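You operate a simulated robot arm through the tools that you are given. There is no shell and no other tool.

Carry out the task below with a simulated robot arm. There is one attempt and no reset: what you move stays moved.

Task
Clamp blank UY2 in place of QU6; lay QU6 in the grey tray.
Fine: the tray's middle bay; wind the vice right open before you clamp UY2.

It is judged by the outcome, as a careful person would: the job done as asked, and still so three seconds after it is handed in. It fails if anything else is knocked over, pushed out of place, dropped, spilled or broken.

Robot
A 7-joint arm with a two-finger parallel gripper, fixed in place. Base frame: the origin is on the floor under the middle of its stand, x ahead of it, y to its left, z up; the work surface is at about z = 760. Units: mm, degrees, N and s.
With the tool pointing down near the work surface it reaches from about 200 to 680 mm from the base axis. Its first joint turns from -66.0 to 66.0 degrees. Payload 2.4 kg.
Tool frame: the origin (TCP) lies between the finger pads and is the grasp point; the fingertips stand 30 mm ahead of it; z points along the fingers, y is the line along which they close. Largest opening 94 mm; finger width 28, thickness 10; the body of the gripper, 50 by 96 mm, starts 55 mm behind the TCP.
Orientation is that of the tool frame in the base frame, as a unit quaternion [x, y, z, w]. With the fingers straight down and closing along the base's y, the tool's x points along the base's -x, its y along +y and its z along -z.

Tools
- The arm moves only by the tool move_arm. Its argument "series" is text: rows parted by semicolons, each of 7 numbers parted by spaces: the shift along the base's x, y, z in mm, then the turn, a rotation vector about the base's x, y, z in degrees, then the gripper command, from -1 (shut) to 1 (fully open), values between in proportion. In form: tx ty tz ax ay az fingers; .... A call has 1 to 20 rows; each row shifts and turns the commanded pose from where the row before left it. Rows are played at 5 a second. More than 50 mm and 8.6 degrees between two rows, or a gripper value outside its range, and nothing of the call is played. A pose out of reach is approached as far as the arm can. The call stops where the force on the tool passes 40 N (or 10 N more than at its start, if that is more) or the arm is blocked; 0.2 s more then pass. The fingers move at their own pace (about 153 mm/s each) and stop on an object; they squeeze with about 41 N. The grip force told is the motor's: it shows also when the fingers shut on nothing. Time passes only in rows, and 0.2 s behind the last, so rows that do not move let the fingers close. The reply holds the time, the measured pose of the TCP, the force on the tool along the base axes, the opening and the grip force, in the units named above and with some noise, with the torque about the TCP (base axes, N m) and any sound that the robot's microphone picked up.
- Cameras (640 x 400 px; columns grow to the right, rows downward): "scene" is fixed at [57.1, 488.7, 1453.2]; the picture's right is [-0.53, -0.85, 0.00], its down [-0.50, 0.31, -0.81] and it looks along [0.69, -0.43, -0.59] (base axes); focal length 368 px, centre (320, 200). "wrist" rides on the gripper at [76, 14, -102] in the tool frame; the picture's right is [-0.18, 0.98, 0.00], its down [-0.75, -0.14, -0.64] and it looks along [-0.63, -0.12, 0.77] (tool axes); focal length 243 px, centre (320, 200). There is no depth. A picture from a camera that has moved, and an enlarged one, comes with that camera's place and axes in the base frame and with its lens. The place of the scene camera against the robot may be out by one fixed shift of up to 18 mm in any direction.
- camera(camera): a new picture of that camera. It takes no simulated time.
- close_up(camera, box): a new picture of the part [left, top, right, bottom] of that camera's present view, enlarged. It takes no simulated time.
- finish_job(): hands the job in; it is judged then, once.

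Places have to be worked out from the pictures, the camera data and where the tool is seen. Open the gripper and draw the arm clear of the work before you hand the job in, unless the task says otherwise.

The tools are called after ">>>" as a command line: name --argument value ..., lists and objects as JSON in quotes. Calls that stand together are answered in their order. move_arm: Moves the arm, as the interface text tells. Its arguments: {"type":"object","properties":{"series":{"type":"string"}},"required":["series"]} The other tools are called the same way: camera (camera) takes a picture; close_up (camera, box) takes an enlarged picture of a part of a camera's view; finish_job () hands the job in.

At the start:

```text
clock: 0.0
position: [443.1, 5.8, 1125.2]
orientation: [0.001, 1.0, 0.001, 0.0]
contact_force: [-0.3, 0.5, -0.9]
ft_torque: [0.01, 0.0, -0.01]
opening: 93.9
finger_force: 0.1
```

scene: 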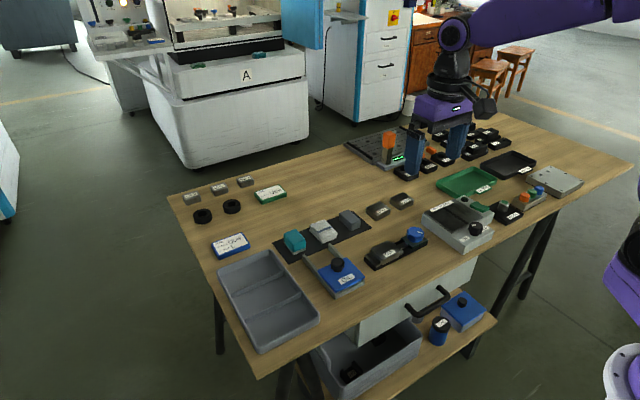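
wrist: 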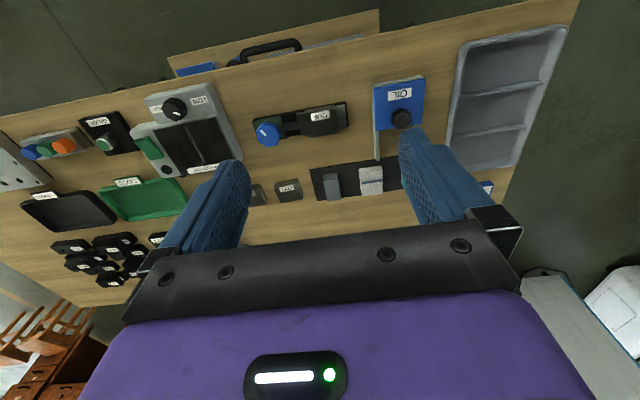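

I start by looking closely at the scene to read the labels and find the vice, the blanks and the tray.

>>> close_up --camera "scene" --box '[160, 160, 340, 270]'

>>> close_up --camera "scene" --box '[270, 180, 440, 300]'

>>> close_up --camera "scene" --box '[400, 130, 600, 260]'

>>> close_up --camera "scene" --box '[200, 230, 380, 360]'

>>> close_up --camera "wrist" --box '[230, 60, 450, 210]'

```text
3.56 times, centred on (250, 215) of scene
camera zoom: at [57.1, 488.7, 1453.2], right [-0.53, -0.85, 0.0], down [-0.5, 0.31, -0.81], along [0.69, -0.43, -0.59], focal length 1309 px, centre (569, 147)
```

zoom: 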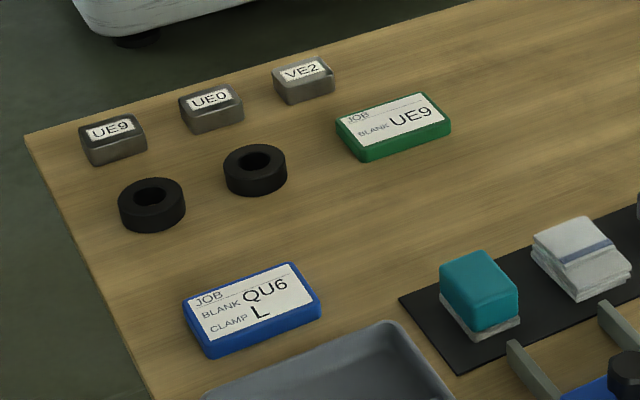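

```text
3.33 times, centred on (355, 240) of scene
camera zoom: at [57.1, 488.7, 1453.2], right [-0.53, -0.85, 0.0], down [-0.5, 0.31, -0.81], along [0.69, -0.43, -0.59], focal length 1227 px, centre (203, 67)
```

zoom: 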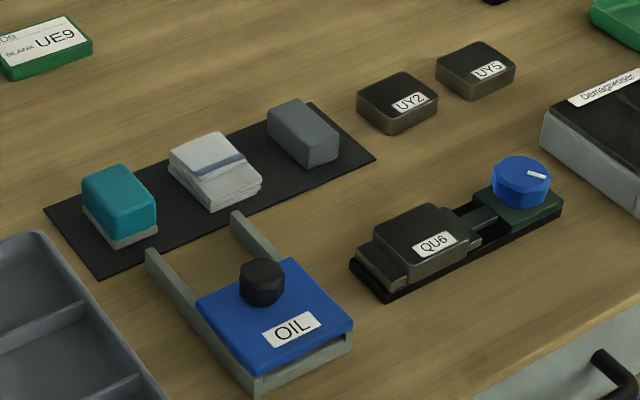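

```text
3.08 times, centred on (500, 195) of scene
camera zoom: at [57.1, 488.7, 1453.2], right [-0.53, -0.85, 0.0], down [-0.5, 0.31, -0.81], along [0.69, -0.43, -0.59], focal length 1133 px, centre (-234, 215)
```

zoom: 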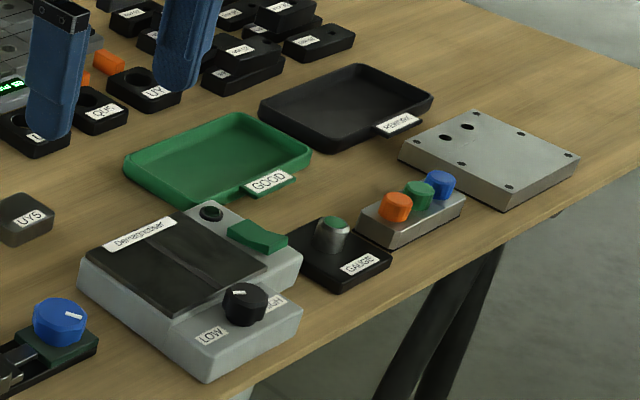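

```text
3.08 times, centred on (290, 295) of scene
camera zoom: at [57.1, 488.7, 1453.2], right [-0.53, -0.85, 0.0], down [-0.5, 0.31, -0.81], along [0.69, -0.43, -0.59], focal length 1133 px, centre (412, -92)
```

zoom: 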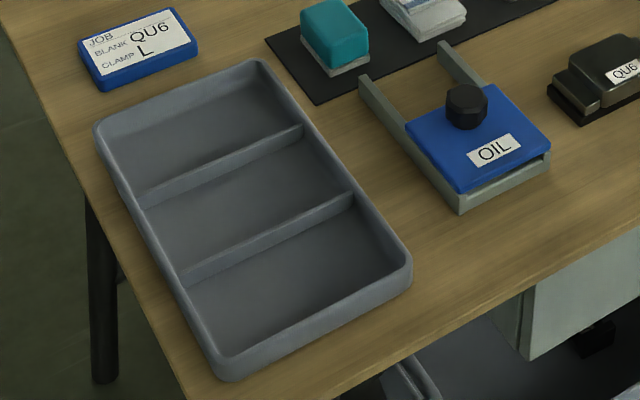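

```text
2.67 times, centred on (340, 135) of wrist
camera zoom: at [366.9, 20.4, 1225.7], right [0.18, 0.98, 0.0], down [0.75, -0.14, 0.64], along [0.63, -0.12, -0.77], focal length 647 px, centre (267, 373)
```

zoom: 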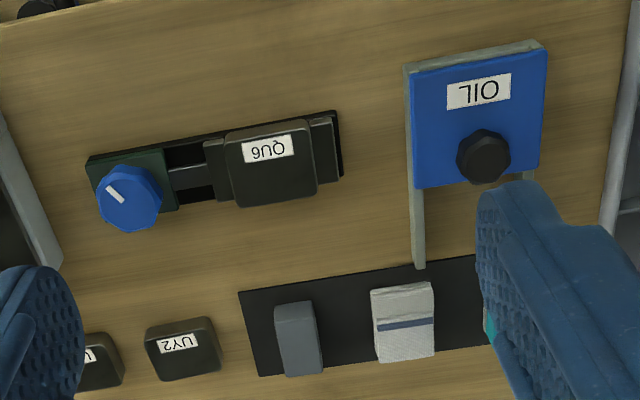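

The vice with QU6 appears to be near (540,-12), with its blue knob on the -y side. UY2 is near (690,-115), and the grey tray is on the +y side. I'll lower the arm to get a closer wrist view of the vice and its knob.

>>> move_arm --series "-15 -14 -42 0 0 0 1; -15 -14 -42 0 0 0 1; -13 -14 -41 0 0 0 1; 0 0 0 0 0 0 1"

>>> camera --camera "wrist"

>>> close_up --camera "scene" --box '[350, 215, 440, 275]'

```text
clock: 1.0
position: [399.2, -36.3, 998.8]
orientation: [0.0, 1.0, 0.0, 0.0]
contact_force: [-1.4, 0.1, -0.1]
ft_torque: [0.0, 0.02, 0.0]
opening: 94.2
finger_force: 0.0
```

```text
taken
camera wrist: at [323.5, -21.7, 1100.7], right [0.18, 0.98, 0.0], down [0.75, -0.14, 0.64], along [0.63, -0.12, -0.77], focal length 243 px, centre (320, 200)
```

wrist: 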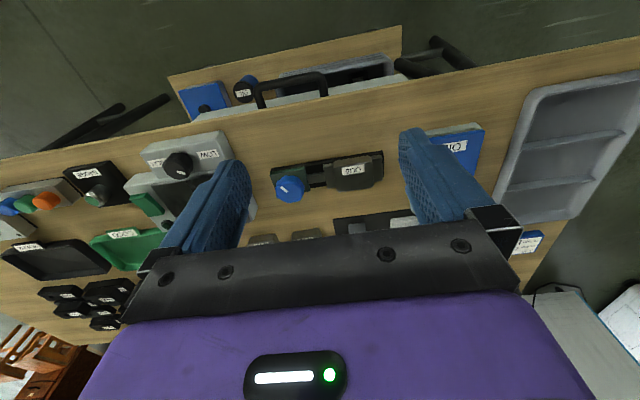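

```text
6.67 times, centred on (395, 245) of scene
camera zoom: at [57.1, 488.7, 1453.2], right [-0.53, -0.85, 0.0], down [-0.5, 0.31, -0.81], along [0.69, -0.43, -0.59], focal length 2455 px, centre (-180, -100)
```

zoom: 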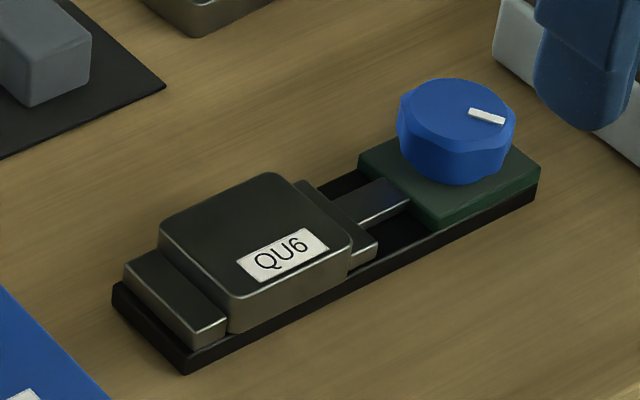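

The vice runs roughly along y, with the knob's axis vertical. I'll enlarge the wrist view to look for marks and get precise positions.

>>> close_up --camera "wrist" --box '[250, 130, 400, 225]'

>>> close_up --camera "wrist" --box '[130, 60, 290, 160]'

>>> close_up --camera "wrist" --box '[440, 60, 640, 260]'

```text
4.21 times, centred on (325, 178) of wrist
camera zoom: at [323.5, -21.7, 1100.7], right [0.18, 0.98, 0.0], down [0.75, -0.14, 0.64], along [0.63, -0.12, -0.77], focal length 1022 px, centre (299, 295)
```

zoom: 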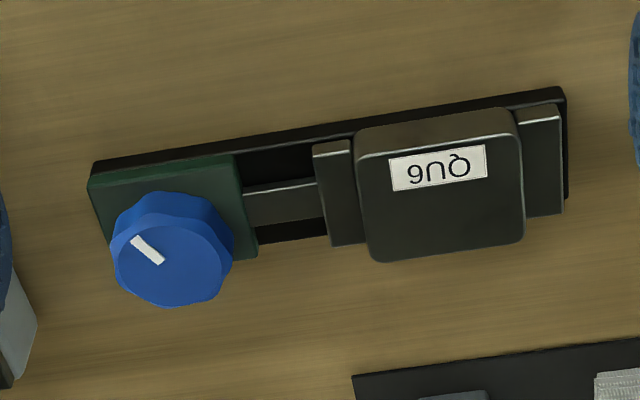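

```text
4.00 times, centred on (210, 110) of wrist
camera zoom: at [323.5, -21.7, 1100.7], right [0.18, 0.98, 0.0], down [0.75, -0.14, 0.64], along [0.63, -0.12, -0.77], focal length 970 px, centre (760, 560)
```

zoom: 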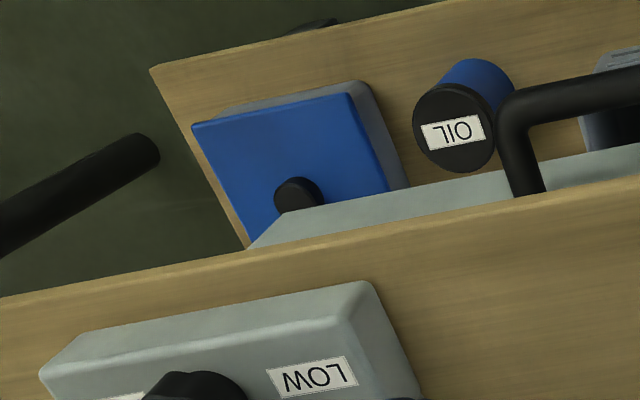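

```text
2.00 times, centred on (540, 160) of wrist
camera zoom: at [323.5, -21.7, 1100.7], right [0.18, 0.98, 0.0], down [0.75, -0.14, 0.64], along [0.63, -0.12, -0.77], focal length 485 px, centre (-120, 280)
```

zoom: 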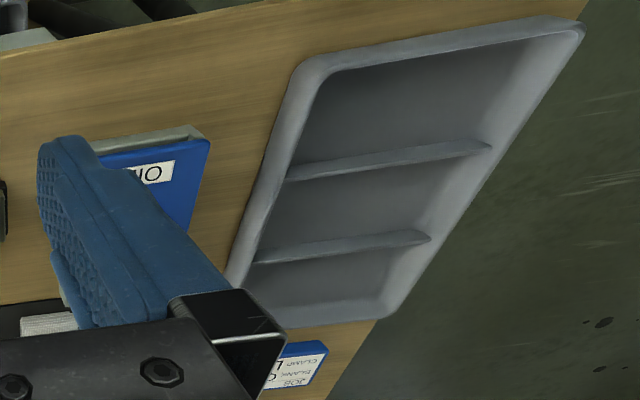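

No marks show on the vice itself. I'll move over towards UY2 for a close view, which also gives a second viewpoint for triangulating.

>>> move_arm --series "40 -20 -15 0 0 0 1; 40 -20 -15 0 0 0 1; 40 -20 -15 0 0 0 1; 40 -14 -4 0 0 0 1; 0 0 0 0 0 0 1"

>>> camera --camera "wrist"

>>> camera --camera "scene"

```text
clock: 2.2
position: [561.7, -110.1, 949.3]
orientation: [0.0, 1.0, 0.0, 0.001]
contact_force: [0.2, -0.1, 0.3]
ft_torque: [0.01, -0.01, 0.0]
opening: 94.1
finger_force: 0.0
```

```text
taken
camera wrist: at [484.8, -95.4, 1051.5], right [0.18, 0.98, 0.0], down [0.75, -0.14, 0.64], along [0.63, -0.12, -0.77], focal length 243 px, centre (320, 200)
```

wrist: 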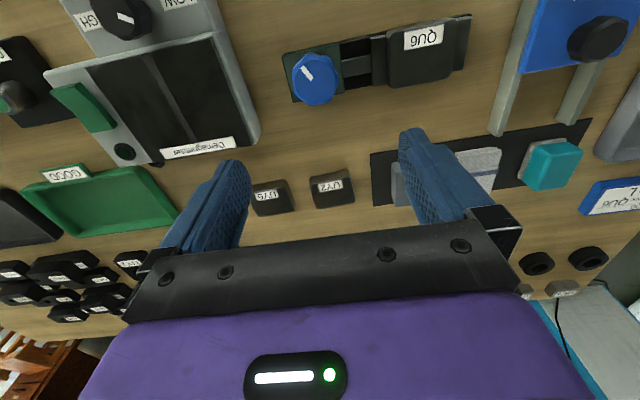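

```text
taken
```

scene: 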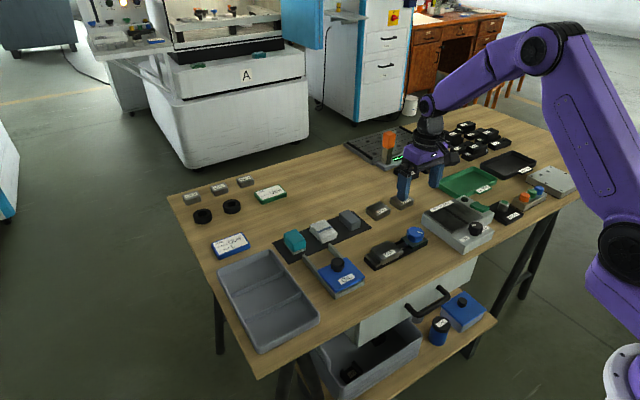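

>>> close_up --camera "wrist" --box '[240, 150, 400, 250]'

>>> close_up --camera "wrist" --box '[270, 0, 490, 120]'

>>> close_up --camera "wrist" --box '[480, 120, 640, 300]'

```text
4.00 times, centred on (320, 200) of wrist
camera zoom: at [484.8, -95.4, 1051.5], right [0.18, 0.98, 0.0], down [0.75, -0.14, 0.64], along [0.63, -0.12, -0.77], focal length 970 px, centre (320, 200)
```

zoom: 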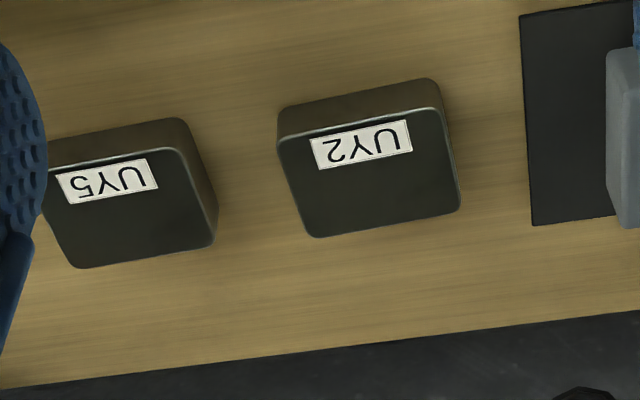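

```text
2.91 times, centred on (380, 60) of wrist
camera zoom: at [484.8, -95.4, 1051.5], right [0.18, 0.98, 0.0], down [0.75, -0.14, 0.64], along [0.63, -0.12, -0.77], focal length 706 px, centre (146, 607)
```

zoom: 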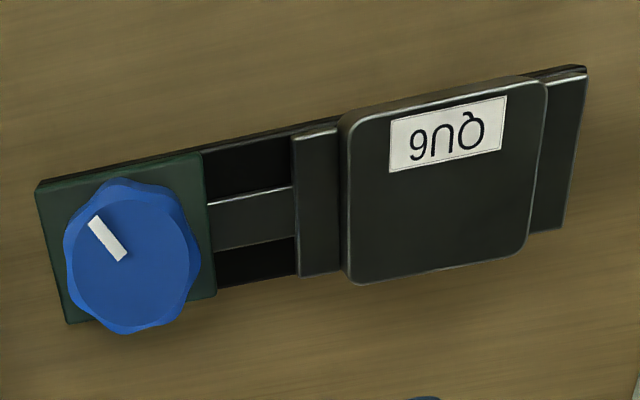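

```text
2.22 times, centred on (560, 210) of wrist
camera zoom: at [484.8, -95.4, 1051.5], right [0.18, 0.98, 0.0], down [0.75, -0.14, 0.64], along [0.63, -0.12, -0.77], focal length 539 px, centre (-213, 178)
```

zoom: 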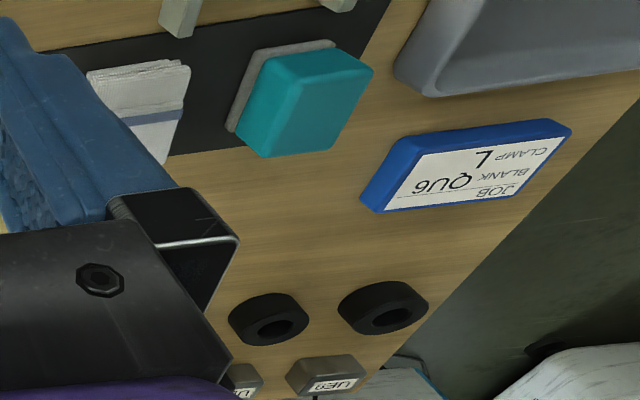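

From two views I get these positions:
- Knob centre about (541.6,-110), top z≈805.
- QU6 centred about (545,-8), top z≈786, with the jaw tops at about z 777.
- UY2 about (699,-115), top about z 780.
- Tray middle bay about (577,302).

I'll move above the knob and check alignment before gripping it.

>>> move_arm --series "-10 0 -40 0 0 0 0.5; -10 0 -40 0 0 0 0.5; 0 0 -19 0 0 0 0.5; 0 0 0 0 0 0 0.5"

>>> camera --camera "wrist"

>>> close_up --camera "scene" --box '[350, 195, 470, 275]'

```text
clock: 3.2
position: [540.8, -110.3, 851.5]
orientation: [0.001, 1.0, 0.0, 0.0]
contact_force: [-0.3, -0.8, 0.9]
ft_torque: [0.01, -0.01, 0.02]
opening: 70.4
finger_force: 0.0
```

```text
taken
camera wrist: at [464.0, -95.4, 952.5], right [0.18, 0.98, 0.0], down [0.75, -0.14, 0.64], along [0.63, -0.12, -0.77], focal length 243 px, centre (320, 200)
```

wrist: 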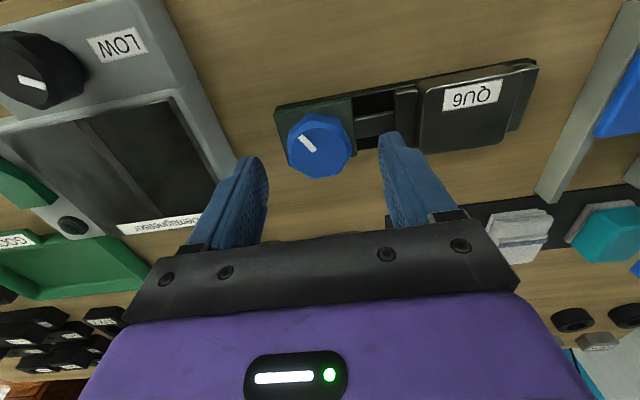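

```text
5.00 times, centred on (410, 235) of scene
camera zoom: at [57.1, 488.7, 1453.2], right [-0.53, -0.85, 0.0], down [-0.5, 0.31, -0.81], along [0.69, -0.43, -0.59], focal length 1841 px, centre (-130, 25)
```

zoom: 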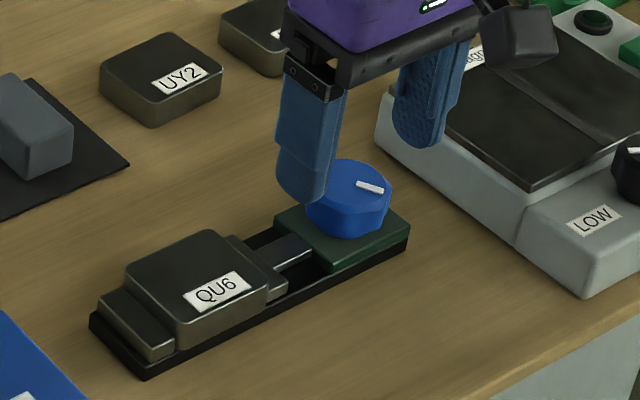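

Let me enlarge the wrist view of the knob to refine its centre and the base height.

>>> close_up --camera "wrist" --box '[260, 60, 420, 190]'

>>> close_up --camera "wrist" --box '[350, 40, 550, 170]'

```text
3.08 times, centred on (340, 125) of wrist
camera zoom: at [464.0, -95.4, 952.5], right [0.18, 0.98, 0.0], down [0.75, -0.14, 0.64], along [0.63, -0.12, -0.77], focal length 746 px, centre (258, 431)
```

zoom: 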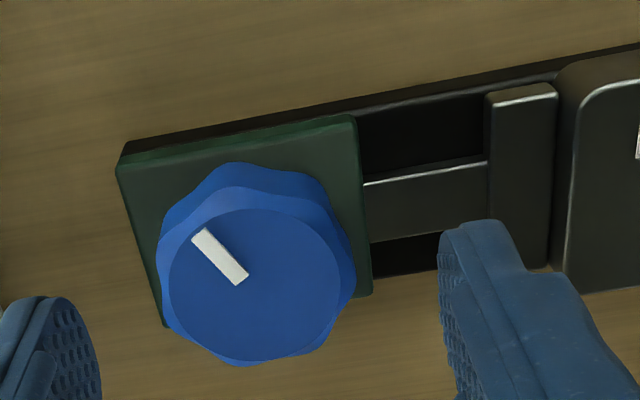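

```text
3.08 times, centred on (450, 105) of wrist
camera zoom: at [464.0, -95.4, 952.5], right [0.18, 0.98, 0.0], down [0.75, -0.14, 0.64], along [0.63, -0.12, -0.77], focal length 746 px, centre (-80, 492)
```

zoom: 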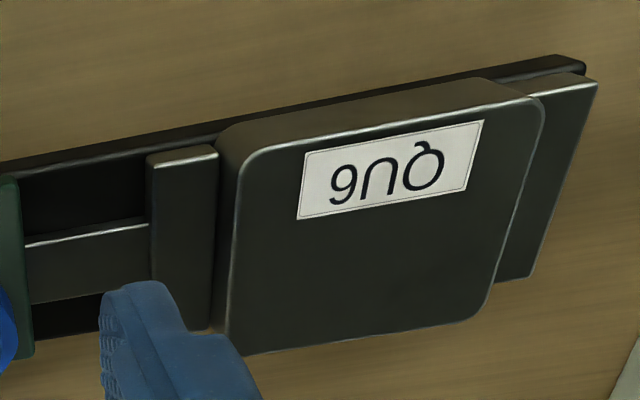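

The knob centre comes out near (543,-110), top z≈805. I'll lower so the fingertips stand at about z 791 beside the knob, then close on it.

>>> move_arm --series "1.5 0 -15 0 0 0 0.5; 0 0 -10 0 0 0 0.5; 0 0 -5 0 0 0 0.5; 0 0 0 0 0 0 -1; 0 0 0 0 0 0 -1; 0 0 0 0 0 0 -1"

>>> close_up --camera "scene" --box '[350, 195, 470, 275]'

```text
clock: 4.6
position: [540.5, -112.6, 821.7]
orientation: [0.001, 1.0, -0.001, 0.001]
contact_force: [0.3, -11.0, -4.3]
ft_torque: [-0.3, -0.35, -0.03]
opening: 43.8
finger_force: 44.7
```

```text
5.00 times, centred on (410, 235) of scene
camera zoom: at [57.2, 488.4, 1453.3], right [-0.53, -0.85, 0.0], down [-0.5, 0.31, -0.81], along [0.69, -0.43, -0.59], focal length 1841 px, centre (-130, 25)
```

zoom: 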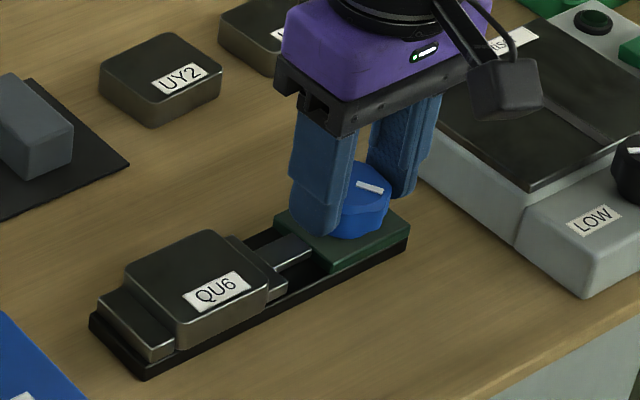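

The fingers grip the knob at 43.8 mm opening. A -11 N side force shows the knob's centre is about 2.4 mm further towards -y, so I'll shift to relieve it and try a counter-clockwise turn of about 40°.

>>> move_arm --series "0 -2.4 0 0 0 0 -1; 0 0 0 0 0 0 -1; 0 0 0 0 0 8 -1; 0 0 0 0 0 8 -1; 0 0 0 0 0 8 -1; 0 0 0 0 0 8 -1; 0 0 0 0 0 8 -1; 0 0 0 0 0 0 -1"

>>> close_up --camera "scene" --box '[350, 195, 470, 275]'

>>> camera --camera "wrist"

```text
clock: 6.4
position: [541.1, -113.9, 820.8]
orientation: [-0.343, 0.939, -0.001, 0.001]
contact_force: [8.3, -17.4, -17.4]
ft_torque: [-0.59, 0.07, -0.07]
opening: 43.5
finger_force: 45.0
```

```text
5.00 times, centred on (410, 235) of scene
camera zoom: at [57.6, 488.2, 1453.3], right [-0.53, -0.85, 0.0], down [-0.5, 0.31, -0.81], along [0.69, -0.43, -0.59], focal length 1841 px, centre (-130, 25)
```

zoom: 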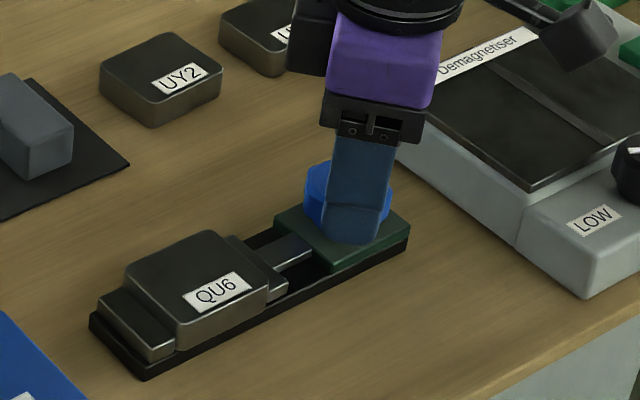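

```text
taken
camera wrist: at [474.2, -151.8, 922.4], right [-0.49, 0.87, 0.0], down [0.67, 0.38, 0.64], along [0.56, 0.31, -0.77], focal length 243 px, centre (320, 200)
```

wrist: 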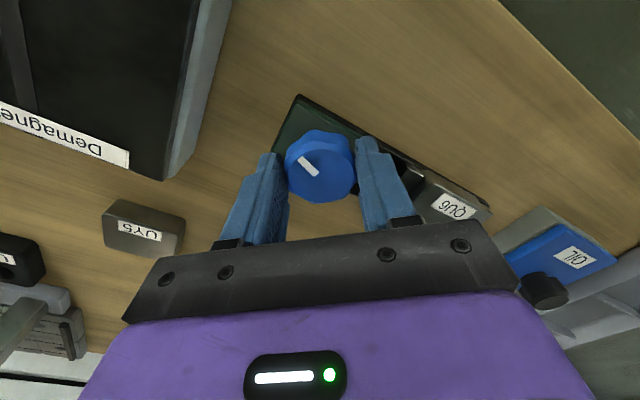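

The pointer kept its place relative to the gripper, so the knob turned with it. I'll look closely at whether the jaw has moved.

>>> close_up --camera "scene" --box '[365, 230, 425, 270]'

>>> close_up --camera "wrist" --box '[270, 90, 500, 230]'

```text
10.00 times, centred on (395, 250) of scene
camera zoom: at [57.6, 488.2, 1453.3], right [-0.53, -0.85, 0.0], down [-0.5, 0.31, -0.81], along [0.69, -0.43, -0.59], focal length 3682 px, centre (-430, -300)
```

zoom: 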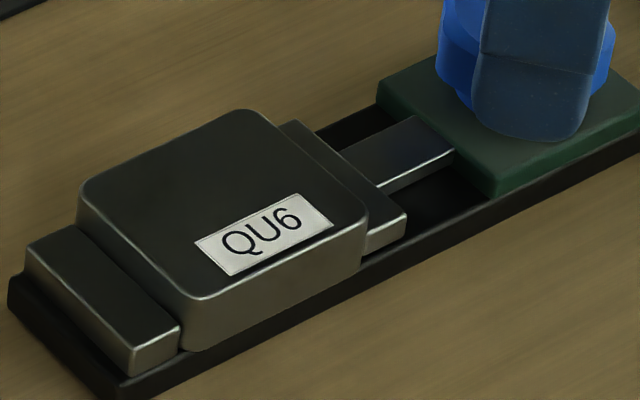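

```text
2.78 times, centred on (385, 160) of wrist
camera zoom: at [474.2, -151.8, 922.4], right [-0.49, 0.87, 0.0], down [0.67, 0.38, 0.64], along [0.56, 0.31, -0.77], focal length 675 px, centre (139, 311)
```

zoom: 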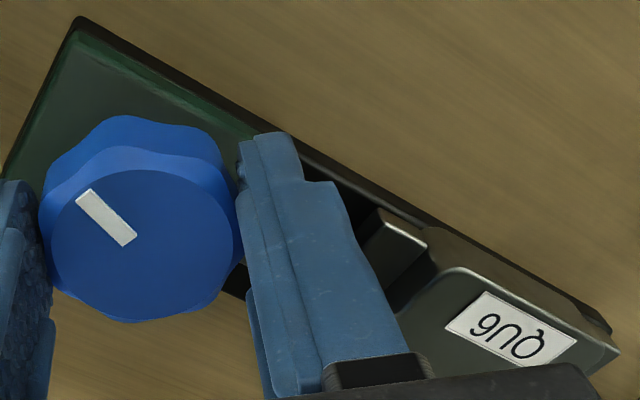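

The jaw hasn't visibly moved yet after 40°; that may be preload or backlash. I'll relieve the side force a little and turn further counter-clockwise.

>>> move_arm --series "1 -1.3 0 0 0 0 -1; 0 0 0 0 0 8 -1; 0 0 0 0 0 8 -1; 0 0 0 0 0 8 -1; 0 0 0 0 0 8 -1; 0 0 0 0 0 8 -1; 0 0 0 0 0 0 -1"

>>> close_up --camera "scene" --box '[365, 230, 425, 270]'

>>> camera --camera "wrist"

```text
clock: 8.0
position: [544.6, -115.7, 821.1]
orientation: [-0.642, 0.766, -0.002, 0.001]
contact_force: [13.3, -19.7, -13.1]
ft_torque: [0.06, -0.28, -0.03]
opening: 43.5
finger_force: 45.0
```

```text
10.00 times, centred on (395, 250) of scene
camera zoom: at [57.7, 488.1, 1453.4], right [-0.53, -0.85, 0.0], down [-0.5, 0.31, -0.81], along [0.69, -0.43, -0.59], focal length 3682 px, centre (-430, -300)
```

zoom: 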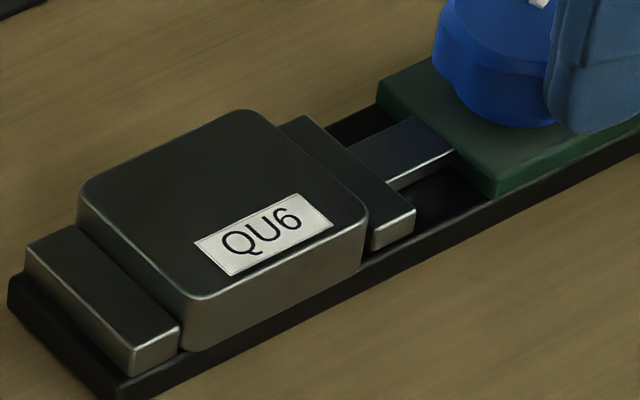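

```text
taken
camera wrist: at [516.3, -187.6, 922.6], right [-0.94, 0.35, 0.0], down [0.27, 0.72, 0.64], along [0.23, 0.6, -0.77], focal length 243 px, centre (320, 200)
```

wrist: 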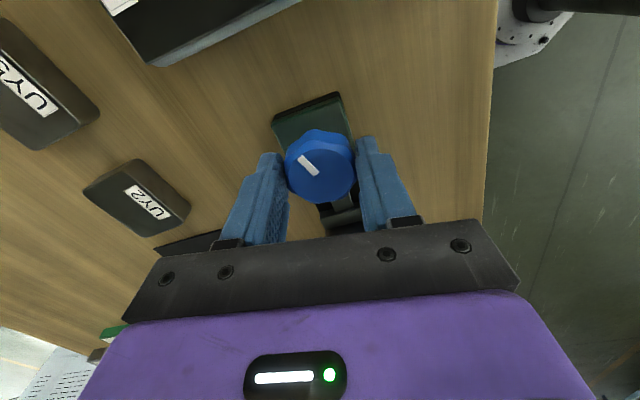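

Counter-clockwise opens the vice: the jaw has moved about 2 mm. I'll release the knob to clear the built-up side load, recentre slightly, turn the open gripper back to about -80°, then regrip.

>>> move_arm --series "0 0 0 0 0 0 0.4; 1.3 0.8 0 0 0 0 0.5; 0 0 0 0 0 -8 0.5; 0 0 0 0 0 -8 0.5; 0 0 0 0 0 -8 0.5; 0 0 0 0 0 -8 0.5; 0 0 0 0 0 -8 0.5; 0 0 0 0 0 -8 0.5; 0 0 0 0 0 -8 0.5; 0 0 0 0 0 -8 0.5; 0 0 0 0 0 -8 0.5; 0 0 0 0 0 -8 0.5; 0 0 0 0 0 0 0.5"

>>> camera --camera "wrist"

>>> close_up --camera "scene" --box '[365, 215, 455, 275]'

```text
clock: 10.8
position: [543.2, -113.7, 821.4]
orientation: [0.001, 1.0, 0.0, -0.001]
contact_force: [-0.7, 0.4, 0.5]
ft_torque: [0.02, -0.01, 0.0]
opening: 70.7
finger_force: 0.0
```

```text
taken
camera wrist: at [467.6, -98.2, 922.7], right [0.19, 0.98, 0.0], down [0.75, -0.14, 0.64], along [0.63, -0.12, -0.77], focal length 243 px, centre (320, 200)
```

wrist: 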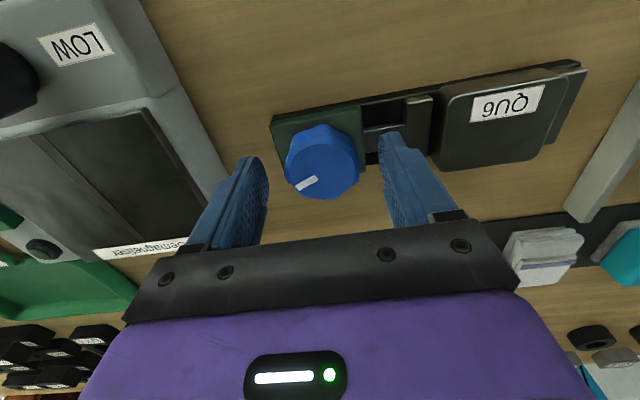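

```text
6.67 times, centred on (410, 245) of scene
camera zoom: at [57.1, 488.7, 1453.2], right [-0.53, -0.85, 0.0], down [-0.5, 0.31, -0.81], along [0.69, -0.43, -0.59], focal length 2455 px, centre (-280, -100)
```

zoom: 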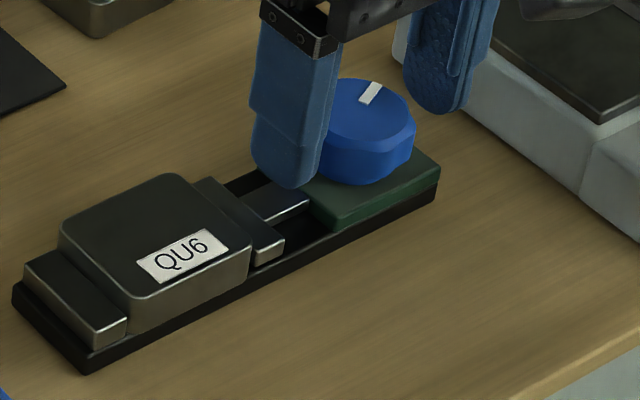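

The pointer turned about 80° and a gap has opened beside QU6. I'll refine the knob centre from this view.

>>> close_up --camera "wrist" --box '[260, 60, 420, 210]'

>>> close_up --camera "wrist" --box '[400, 50, 600, 190]'

```text
2.67 times, centred on (340, 135) of wrist
camera zoom: at [467.6, -98.2, 922.7], right [0.19, 0.98, 0.0], down [0.75, -0.14, 0.64], along [0.63, -0.12, -0.77], focal length 647 px, centre (267, 373)
```

zoom: 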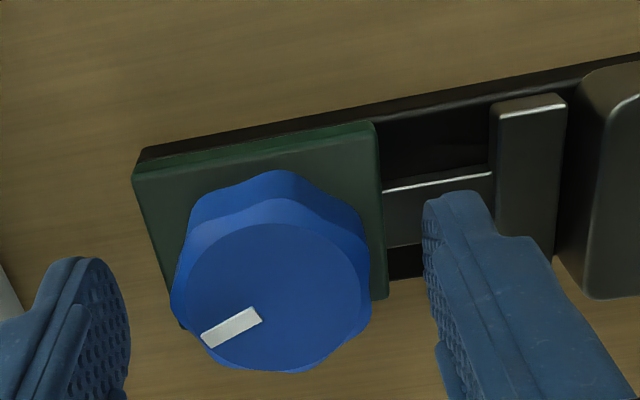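

```text
2.86 times, centred on (500, 120) of wrist
camera zoom: at [467.6, -98.2, 922.7], right [0.19, 0.98, 0.0], down [0.75, -0.14, 0.64], along [0.63, -0.12, -0.77], focal length 693 px, centre (-194, 429)
```

zoom: 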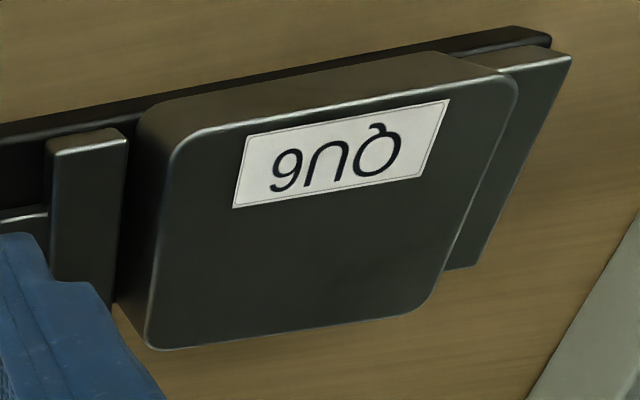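

Knob sits about 1.3 mm to the +y of the tool. I'll correct that, turn the open gripper back a further 80°, grip, and turn counter-clockwise.

>>> move_arm --series "0 1.3 0 0 0 -8 0.5; 0 0 0 0 0 -8 0.5; 0 0 0 0 0 -8 0.5; 0 0 0 0 0 -8 0.5; 0 0 0 0 0 -8 0.5; 0 0 0 0 0 -8 0.5; 0 0 0 0 0 -8 0.5; 0 0 0 0 0 -8 0.5; 0 0 0 0 0 -8 0.5; 0 0 0 0 0 -8 0.5; 0 0 0 0 0 0 0.5; 0 0 0 0 0 0 -1; 0 0 0 0 0 0 -1; 0 0 0 0 0 0 -1"

```text
clock: 13.8
position: [543.9, -111.1, 821.0]
orientation: [0.642, 0.766, 0.0, 0.001]
contact_force: [7.8, -0.8, -7.8]
ft_torque: [-0.07, -0.28, 0.01]
opening: 43.6
finger_force: 44.7
```

Gripped at -80° with low side force. Now a long counter-clockwise turn of about 150°.

>>> move_arm --series "0.6 0 0 0 0 8 -1; 0 0 0 0 0 8 -1; 0 0 0 0 0 8 -1; 0 0 0 0 0 8 -1; 0 0 0 0 0 8 -1; 0 0 0 0 0 8 -1; 0 0 0 0 0 8 -1; 0 0 0 0 0 8 -1; 0 0 0 0 0 8 -1; 0 0 0 0 0 8 -1; 0 0 0 0 0 8 -1; 0 0 0 0 0 8 -1; 0 0 0 0 0 8 -1; 0 0 0 0 0 8 -1; 0 0 0 0 0 8 -1; 0 0 0 0 0 8 -1; 0 0 0 0 0 8 -1; 0 0 0 0 0 8 -1; 0 0 0 0 0 8 -1; 0 0 0 0 0 0 -1"

>>> close_up --camera "scene" --box '[365, 215, 455, 275]'

>>> camera --camera "wrist"

```text
clock: 18.0
position: [545.1, -112.5, 821.4]
orientation: [-0.588, 0.809, 0.0, 0.0]
contact_force: [3.6, -3.8, -3.5]
ft_torque: [0.12, 0.05, -0.91]
opening: 43.6
finger_force: 44.8
```

```text
6.67 times, centred on (410, 245) of scene
camera zoom: at [57.3, 488.6, 1453.2], right [-0.53, -0.85, 0.0], down [-0.5, 0.31, -0.81], along [0.69, -0.43, -0.59], focal length 2455 px, centre (-280, -100)
```

zoom: 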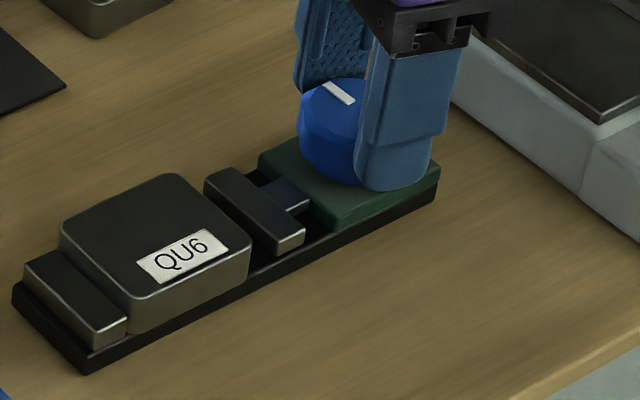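

```text
taken
camera wrist: at [507.3, -180.2, 923.0], right [-0.88, 0.48, 0.0], down [0.37, 0.67, 0.64], along [0.31, 0.56, -0.77], focal length 243 px, centre (320, 200)
```

wrist: 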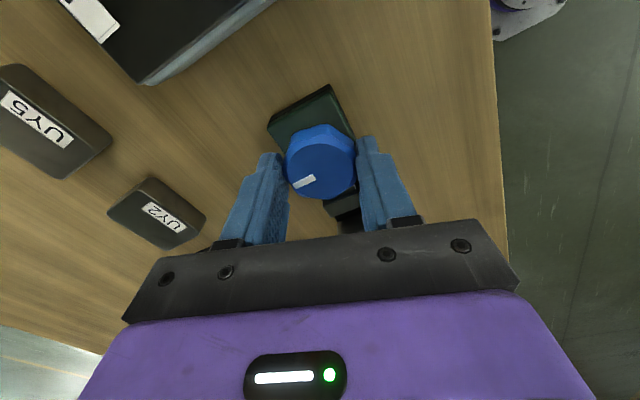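

The jaw has opened about 12 mm, and a 0.91 N·m resisting torque with slip suggests the end stop. To make sure it's right open, I'll release, go back, regrip and try turning further.

>>> move_arm --series "0 0 0 0 0 0 0.4; -0.6 0 0 0 0 -8 0.5; 0 0 0 0 0 -8 0.5; 0 0 0 0 0 -8 0.5; 0 0 0 0 0 -8 0.5; 0 0 0 0 0 -8 0.5; 0 0 0 0 0 -8 0.5; 0 0 0 0 0 -8 0.5; 0 0 0 0 0 -8 0.5; 0 0 0 0 0 -8 0.5; 0 0 0 0 0 0 0.5"

>>> camera --camera "wrist"

>>> close_up --camera "scene" --box '[365, 215, 455, 275]'

```text
clock: 20.4
position: [545.2, -112.5, 821.1]
orientation: [0.002, 1.0, 0.0, 0.001]
contact_force: [-1.0, 0.2, -0.1]
ft_torque: [0.0, 0.03, 0.0]
opening: 70.5
finger_force: 0.2
```

```text
taken
camera wrist: at [467.7, -97.4, 922.9], right [0.19, 0.98, 0.0], down [0.75, -0.14, 0.64], along [0.63, -0.12, -0.77], focal length 243 px, centre (320, 200)
```

wrist: 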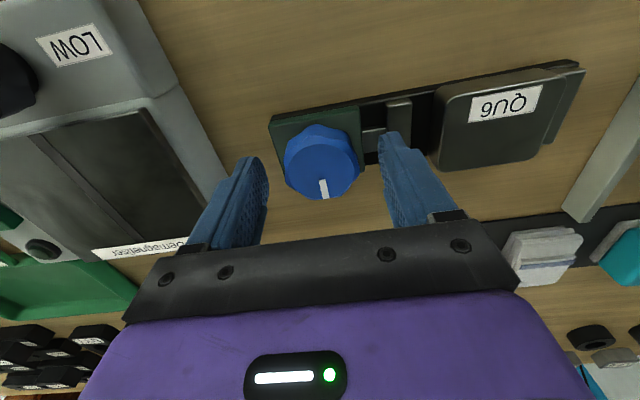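

```text
6.67 times, centred on (410, 245) of scene
camera zoom: at [57.1, 488.7, 1453.2], right [-0.53, -0.85, 0.0], down [-0.5, 0.31, -0.81], along [0.69, -0.43, -0.59], focal length 2455 px, centre (-280, -100)
```

zoom: 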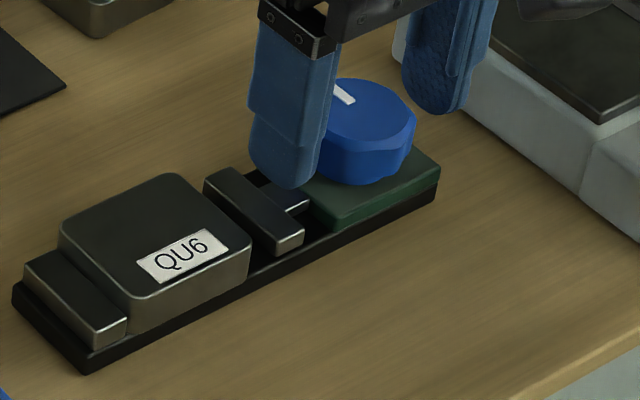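

The pointer now points along +x. I'll regrip here and try another 40° counter-clockwise, watching the torque and the jaw.

>>> move_arm --series "0 0 0 0 0 0 -1; 0 0 0 0 0 0 -1; 0 0 0 0 0 0 -1; 0 0 0 0 0 8 -1; 0 0 0 0 0 8 -1; 0 0 0 0 0 8 -1; 0 0 0 0 0 0 -1"

>>> close_up --camera "scene" --box '[365, 215, 455, 275]'

>>> close_up --camera "wrist" --box '[260, 90, 420, 210]'

```text
clock: 22.0
position: [544.2, -112.2, 820.4]
orientation: [-0.209, 0.978, 0.001, 0.0]
contact_force: [-1.8, 1.4, 3.1]
ft_torque: [-0.11, 0.11, -0.53]
opening: 43.5
finger_force: 44.9
```

```text
6.67 times, centred on (410, 245) of scene
camera zoom: at [57.0, 488.7, 1453.2], right [-0.53, -0.85, 0.0], down [-0.5, 0.31, -0.81], along [0.69, -0.43, -0.59], focal length 2455 px, centre (-280, -100)
```

zoom: 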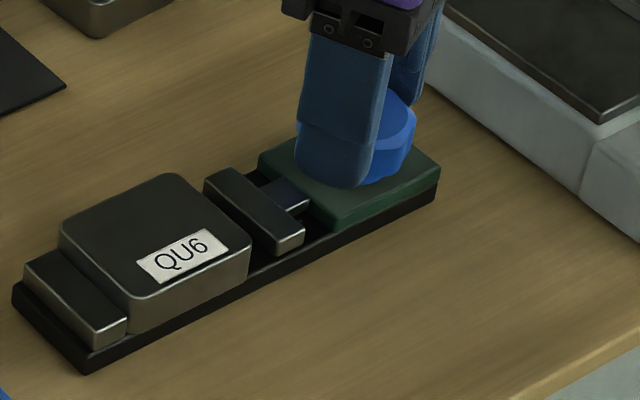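

```text
3.33 times, centred on (340, 150) of wrist
camera zoom: at [468.4, -129.9, 922.6], right [-0.23, 0.97, 0.0], down [0.75, 0.18, 0.64], along [0.62, 0.15, -0.77], focal length 809 px, centre (253, 367)
```

zoom: 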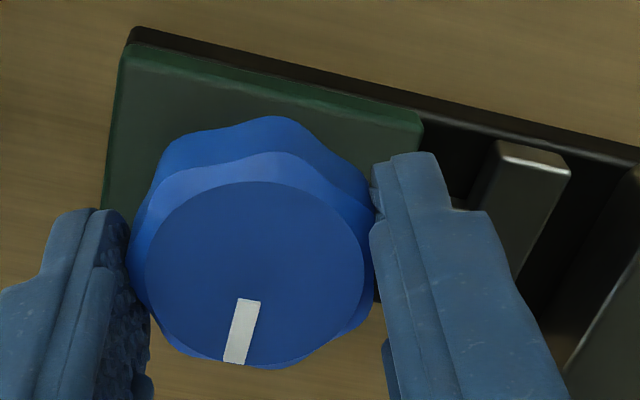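

The knob stayed put while the gripper slipped, and the jaw no longer moves, so the vice is right open. I'll release, square the gripper, rise, and move above QU6.

>>> move_arm --series "0 0 0 0 0 0 0.5; 0 0 0 0 0 -8 0.5; 0 0 0 0 0 -8 0.5; 0 0 0 0 0 -8 0.5; 0 0 20 0 0 0 0.5; 0 0 25 0 0 0 1; 0 35 0 0 0 0 1; 0 35 0 0 0 0 1; 1 33 0 0 0 0 1; 0 0 0 0 0 0 1"

>>> camera --camera "wrist"

>>> close_up --camera "scene" --box '[365, 215, 455, 275]'

```text
clock: 24.2
position: [544.9, -10.0, 866.8]
orientation: [0.0, 1.0, 0.001, 0.0]
contact_force: [0.2, 1.2, 1.0]
ft_torque: [0.03, -0.04, 0.01]
opening: 94.1
finger_force: 0.0
```

```text
taken
camera wrist: at [468.7, 5.5, 968.3], right [0.18, 0.98, 0.0], down [0.75, -0.14, 0.64], along [0.63, -0.12, -0.77], focal length 243 px, centre (320, 200)
```

wrist: 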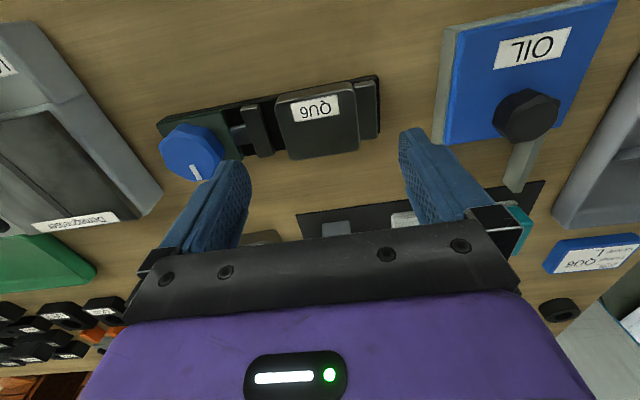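

```text
6.67 times, centred on (410, 245) of scene
camera zoom: at [57.1, 488.7, 1453.2], right [-0.53, -0.85, 0.0], down [-0.5, 0.31, -0.81], along [0.69, -0.43, -0.59], focal length 2455 px, centre (-280, -100)
```

zoom: 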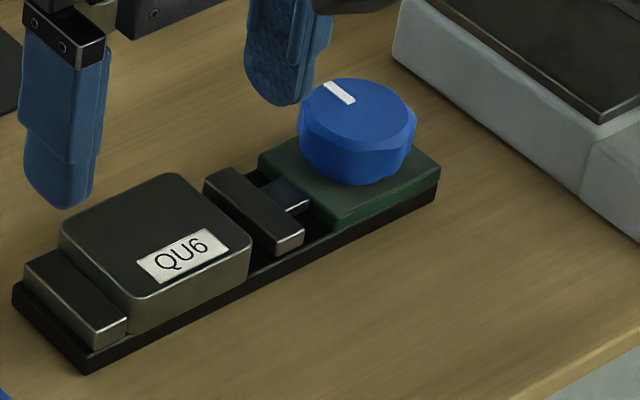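

>>> close_up --camera "wrist" --box '[230, 60, 400, 175]'

```text
3.48 times, centred on (315, 118) of wrist
camera zoom: at [468.7, 5.5, 968.3], right [0.18, 0.98, 0.0], down [0.75, -0.14, 0.64], along [0.63, -0.12, -0.77], focal length 844 px, centre (337, 487)
```

zoom: 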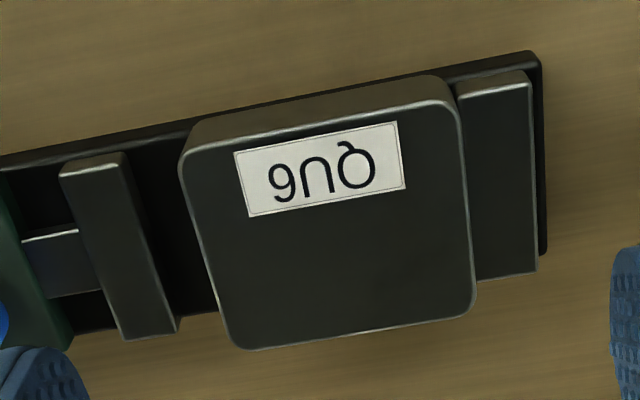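

QU6's top centre is near (545.5,-10), about 60 mm in y. I'll lower with the fingers spread over both jaws, aiming the tips at about z 780, just above the jaw tops.

>>> move_arm --series "0.8 -1.5 -20 0 0 0 1; 0 0 -20 0 0 0 1; 0 0 -12 0 0 0 1; 0 0 -3 0 0 0 1; 0 0 -2 0 0 0 1; 0 0 0 0 0 0 1"

>>> close_up --camera "scene" --box '[350, 205, 440, 275]'

>>> camera --camera "wrist"

```text
clock: 25.5
position: [546.6, -10.1, 812.2]
orientation: [0.001, 1.0, -0.001, 0.0]
contact_force: [-6.9, 0.6, 9.8]
ft_torque: [-0.53, 0.16, -0.25]
opening: 93.6
finger_force: 0.0
stopped in row 6: the force on the tool passed its limit at 42 N (the readings are from after the stop); the commanded pose is now the measured one
```

```text
5.71 times, centred on (395, 240) of scene
camera zoom: at [56.8, 488.7, 1453.2], right [-0.53, -0.85, 0.0], down [-0.5, 0.31, -0.81], along [0.69, -0.43, -0.59], focal length 2104 px, centre (-109, -29)
```

zoom: 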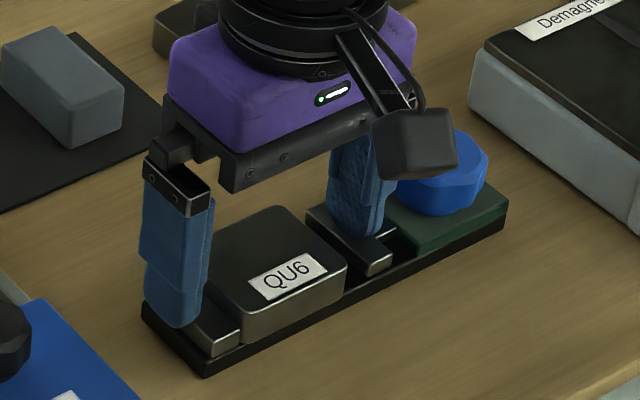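

```text
taken
camera wrist: at [469.8, 4.1, 913.3], right [0.19, 0.98, 0.0], down [0.75, -0.14, 0.64], along [0.63, -0.12, -0.77], focal length 243 px, centre (320, 200)
```

wrist: 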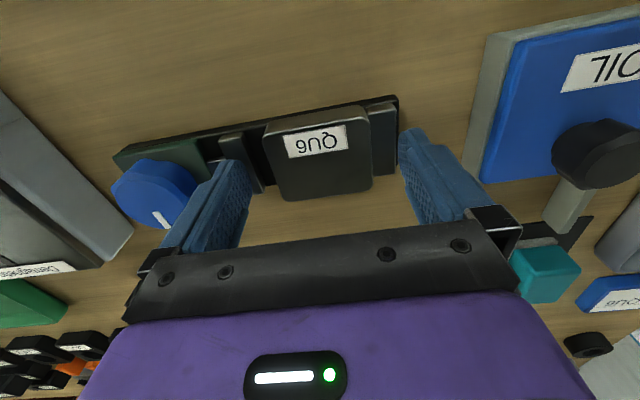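

Contact came at tip z≈782, and the torque puts it at the -y finger on the moving jaw's top. So the jaw tops sit near 782 and QU6 should stand several mm above that. I'll rise 1.5 mm and close gently to check the hold.

>>> move_arm --series "0 0 1.5 0 0 0 1; 0 0 0 0 0 0 1; 0 0 0 0 0 0 -1; 0 0 0 0 0 0 -1; 0 0 0 0 0 0 -1; 0 0 0 0 0 0 -1"

>>> close_up --camera "scene" --box '[350, 205, 440, 275]'

>>> camera --camera "wrist"

```text
clock: 26.9
position: [547.0, -10.6, 813.2]
orientation: [0.0, 1.0, 0.0, 0.0]
contact_force: [0.2, 0.3, 0.2]
ft_torque: [-0.01, -0.09, 0.06]
opening: 59.6
finger_force: 41.2
```

```text
5.71 times, centred on (395, 240) of scene
camera zoom: at [57.1, 488.7, 1453.2], right [-0.53, -0.85, 0.0], down [-0.5, 0.31, -0.81], along [0.69, -0.43, -0.59], focal length 2104 px, centre (-109, -29)
```

zoom: 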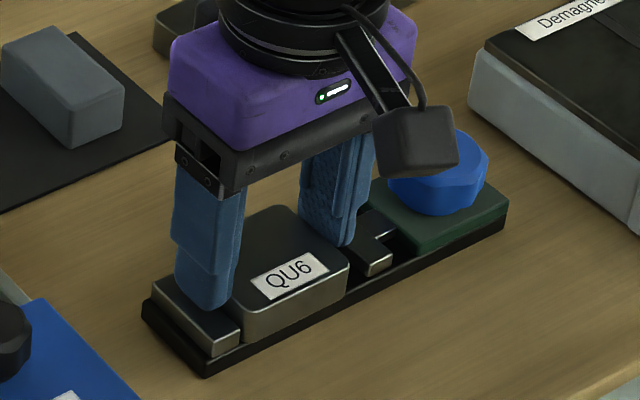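

```text
taken
camera wrist: at [470.0, 3.9, 914.2], right [0.18, 0.98, 0.0], down [0.75, -0.14, 0.64], along [0.63, -0.12, -0.77], focal length 243 px, centre (320, 200)
```

wrist: 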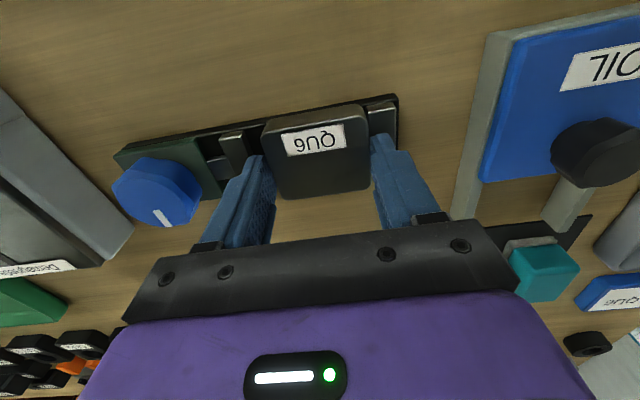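

The fingers hold QU6 at 59.6 mm, with no stray force. I'll lift it slowly and check it comes up level.

>>> move_arm --series "0 0 3 0 0 0 -1; 0 0 5 0 0 0 -1; 0 0 8 0 0 0 -1; 0 0 15 0 0 0 -1; 0 0 0 0 0 0 -1"

>>> close_up --camera "scene" --box '[350, 205, 440, 275]'

>>> close_up --camera "wrist" --box '[220, 70, 420, 220]'

```text
clock: 28.1
position: [546.3, -12.5, 844.0]
orientation: [0.0, 1.0, -0.001, 0.0]
contact_force: [0.0, 0.2, -4.3]
ft_torque: [-0.01, 0.0, 0.0]
opening: 59.5
finger_force: 40.7
```

```text
5.71 times, centred on (395, 240) of scene
camera zoom: at [57.2, 488.7, 1453.2], right [-0.53, -0.85, 0.0], down [-0.5, 0.31, -0.81], along [0.69, -0.43, -0.59], focal length 2104 px, centre (-109, -29)
```

zoom: 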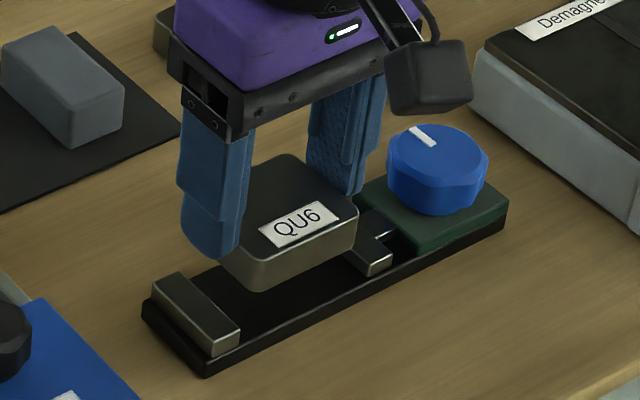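

```text
2.67 times, centred on (320, 145) of wrist
camera zoom: at [469.7, 4.1, 945.5], right [0.18, 0.98, 0.0], down [0.75, -0.14, 0.64], along [0.63, -0.12, -0.77], focal length 647 px, centre (320, 347)
```

zoom: 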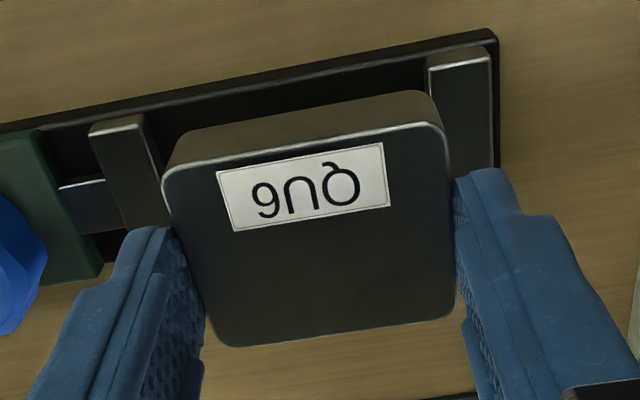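

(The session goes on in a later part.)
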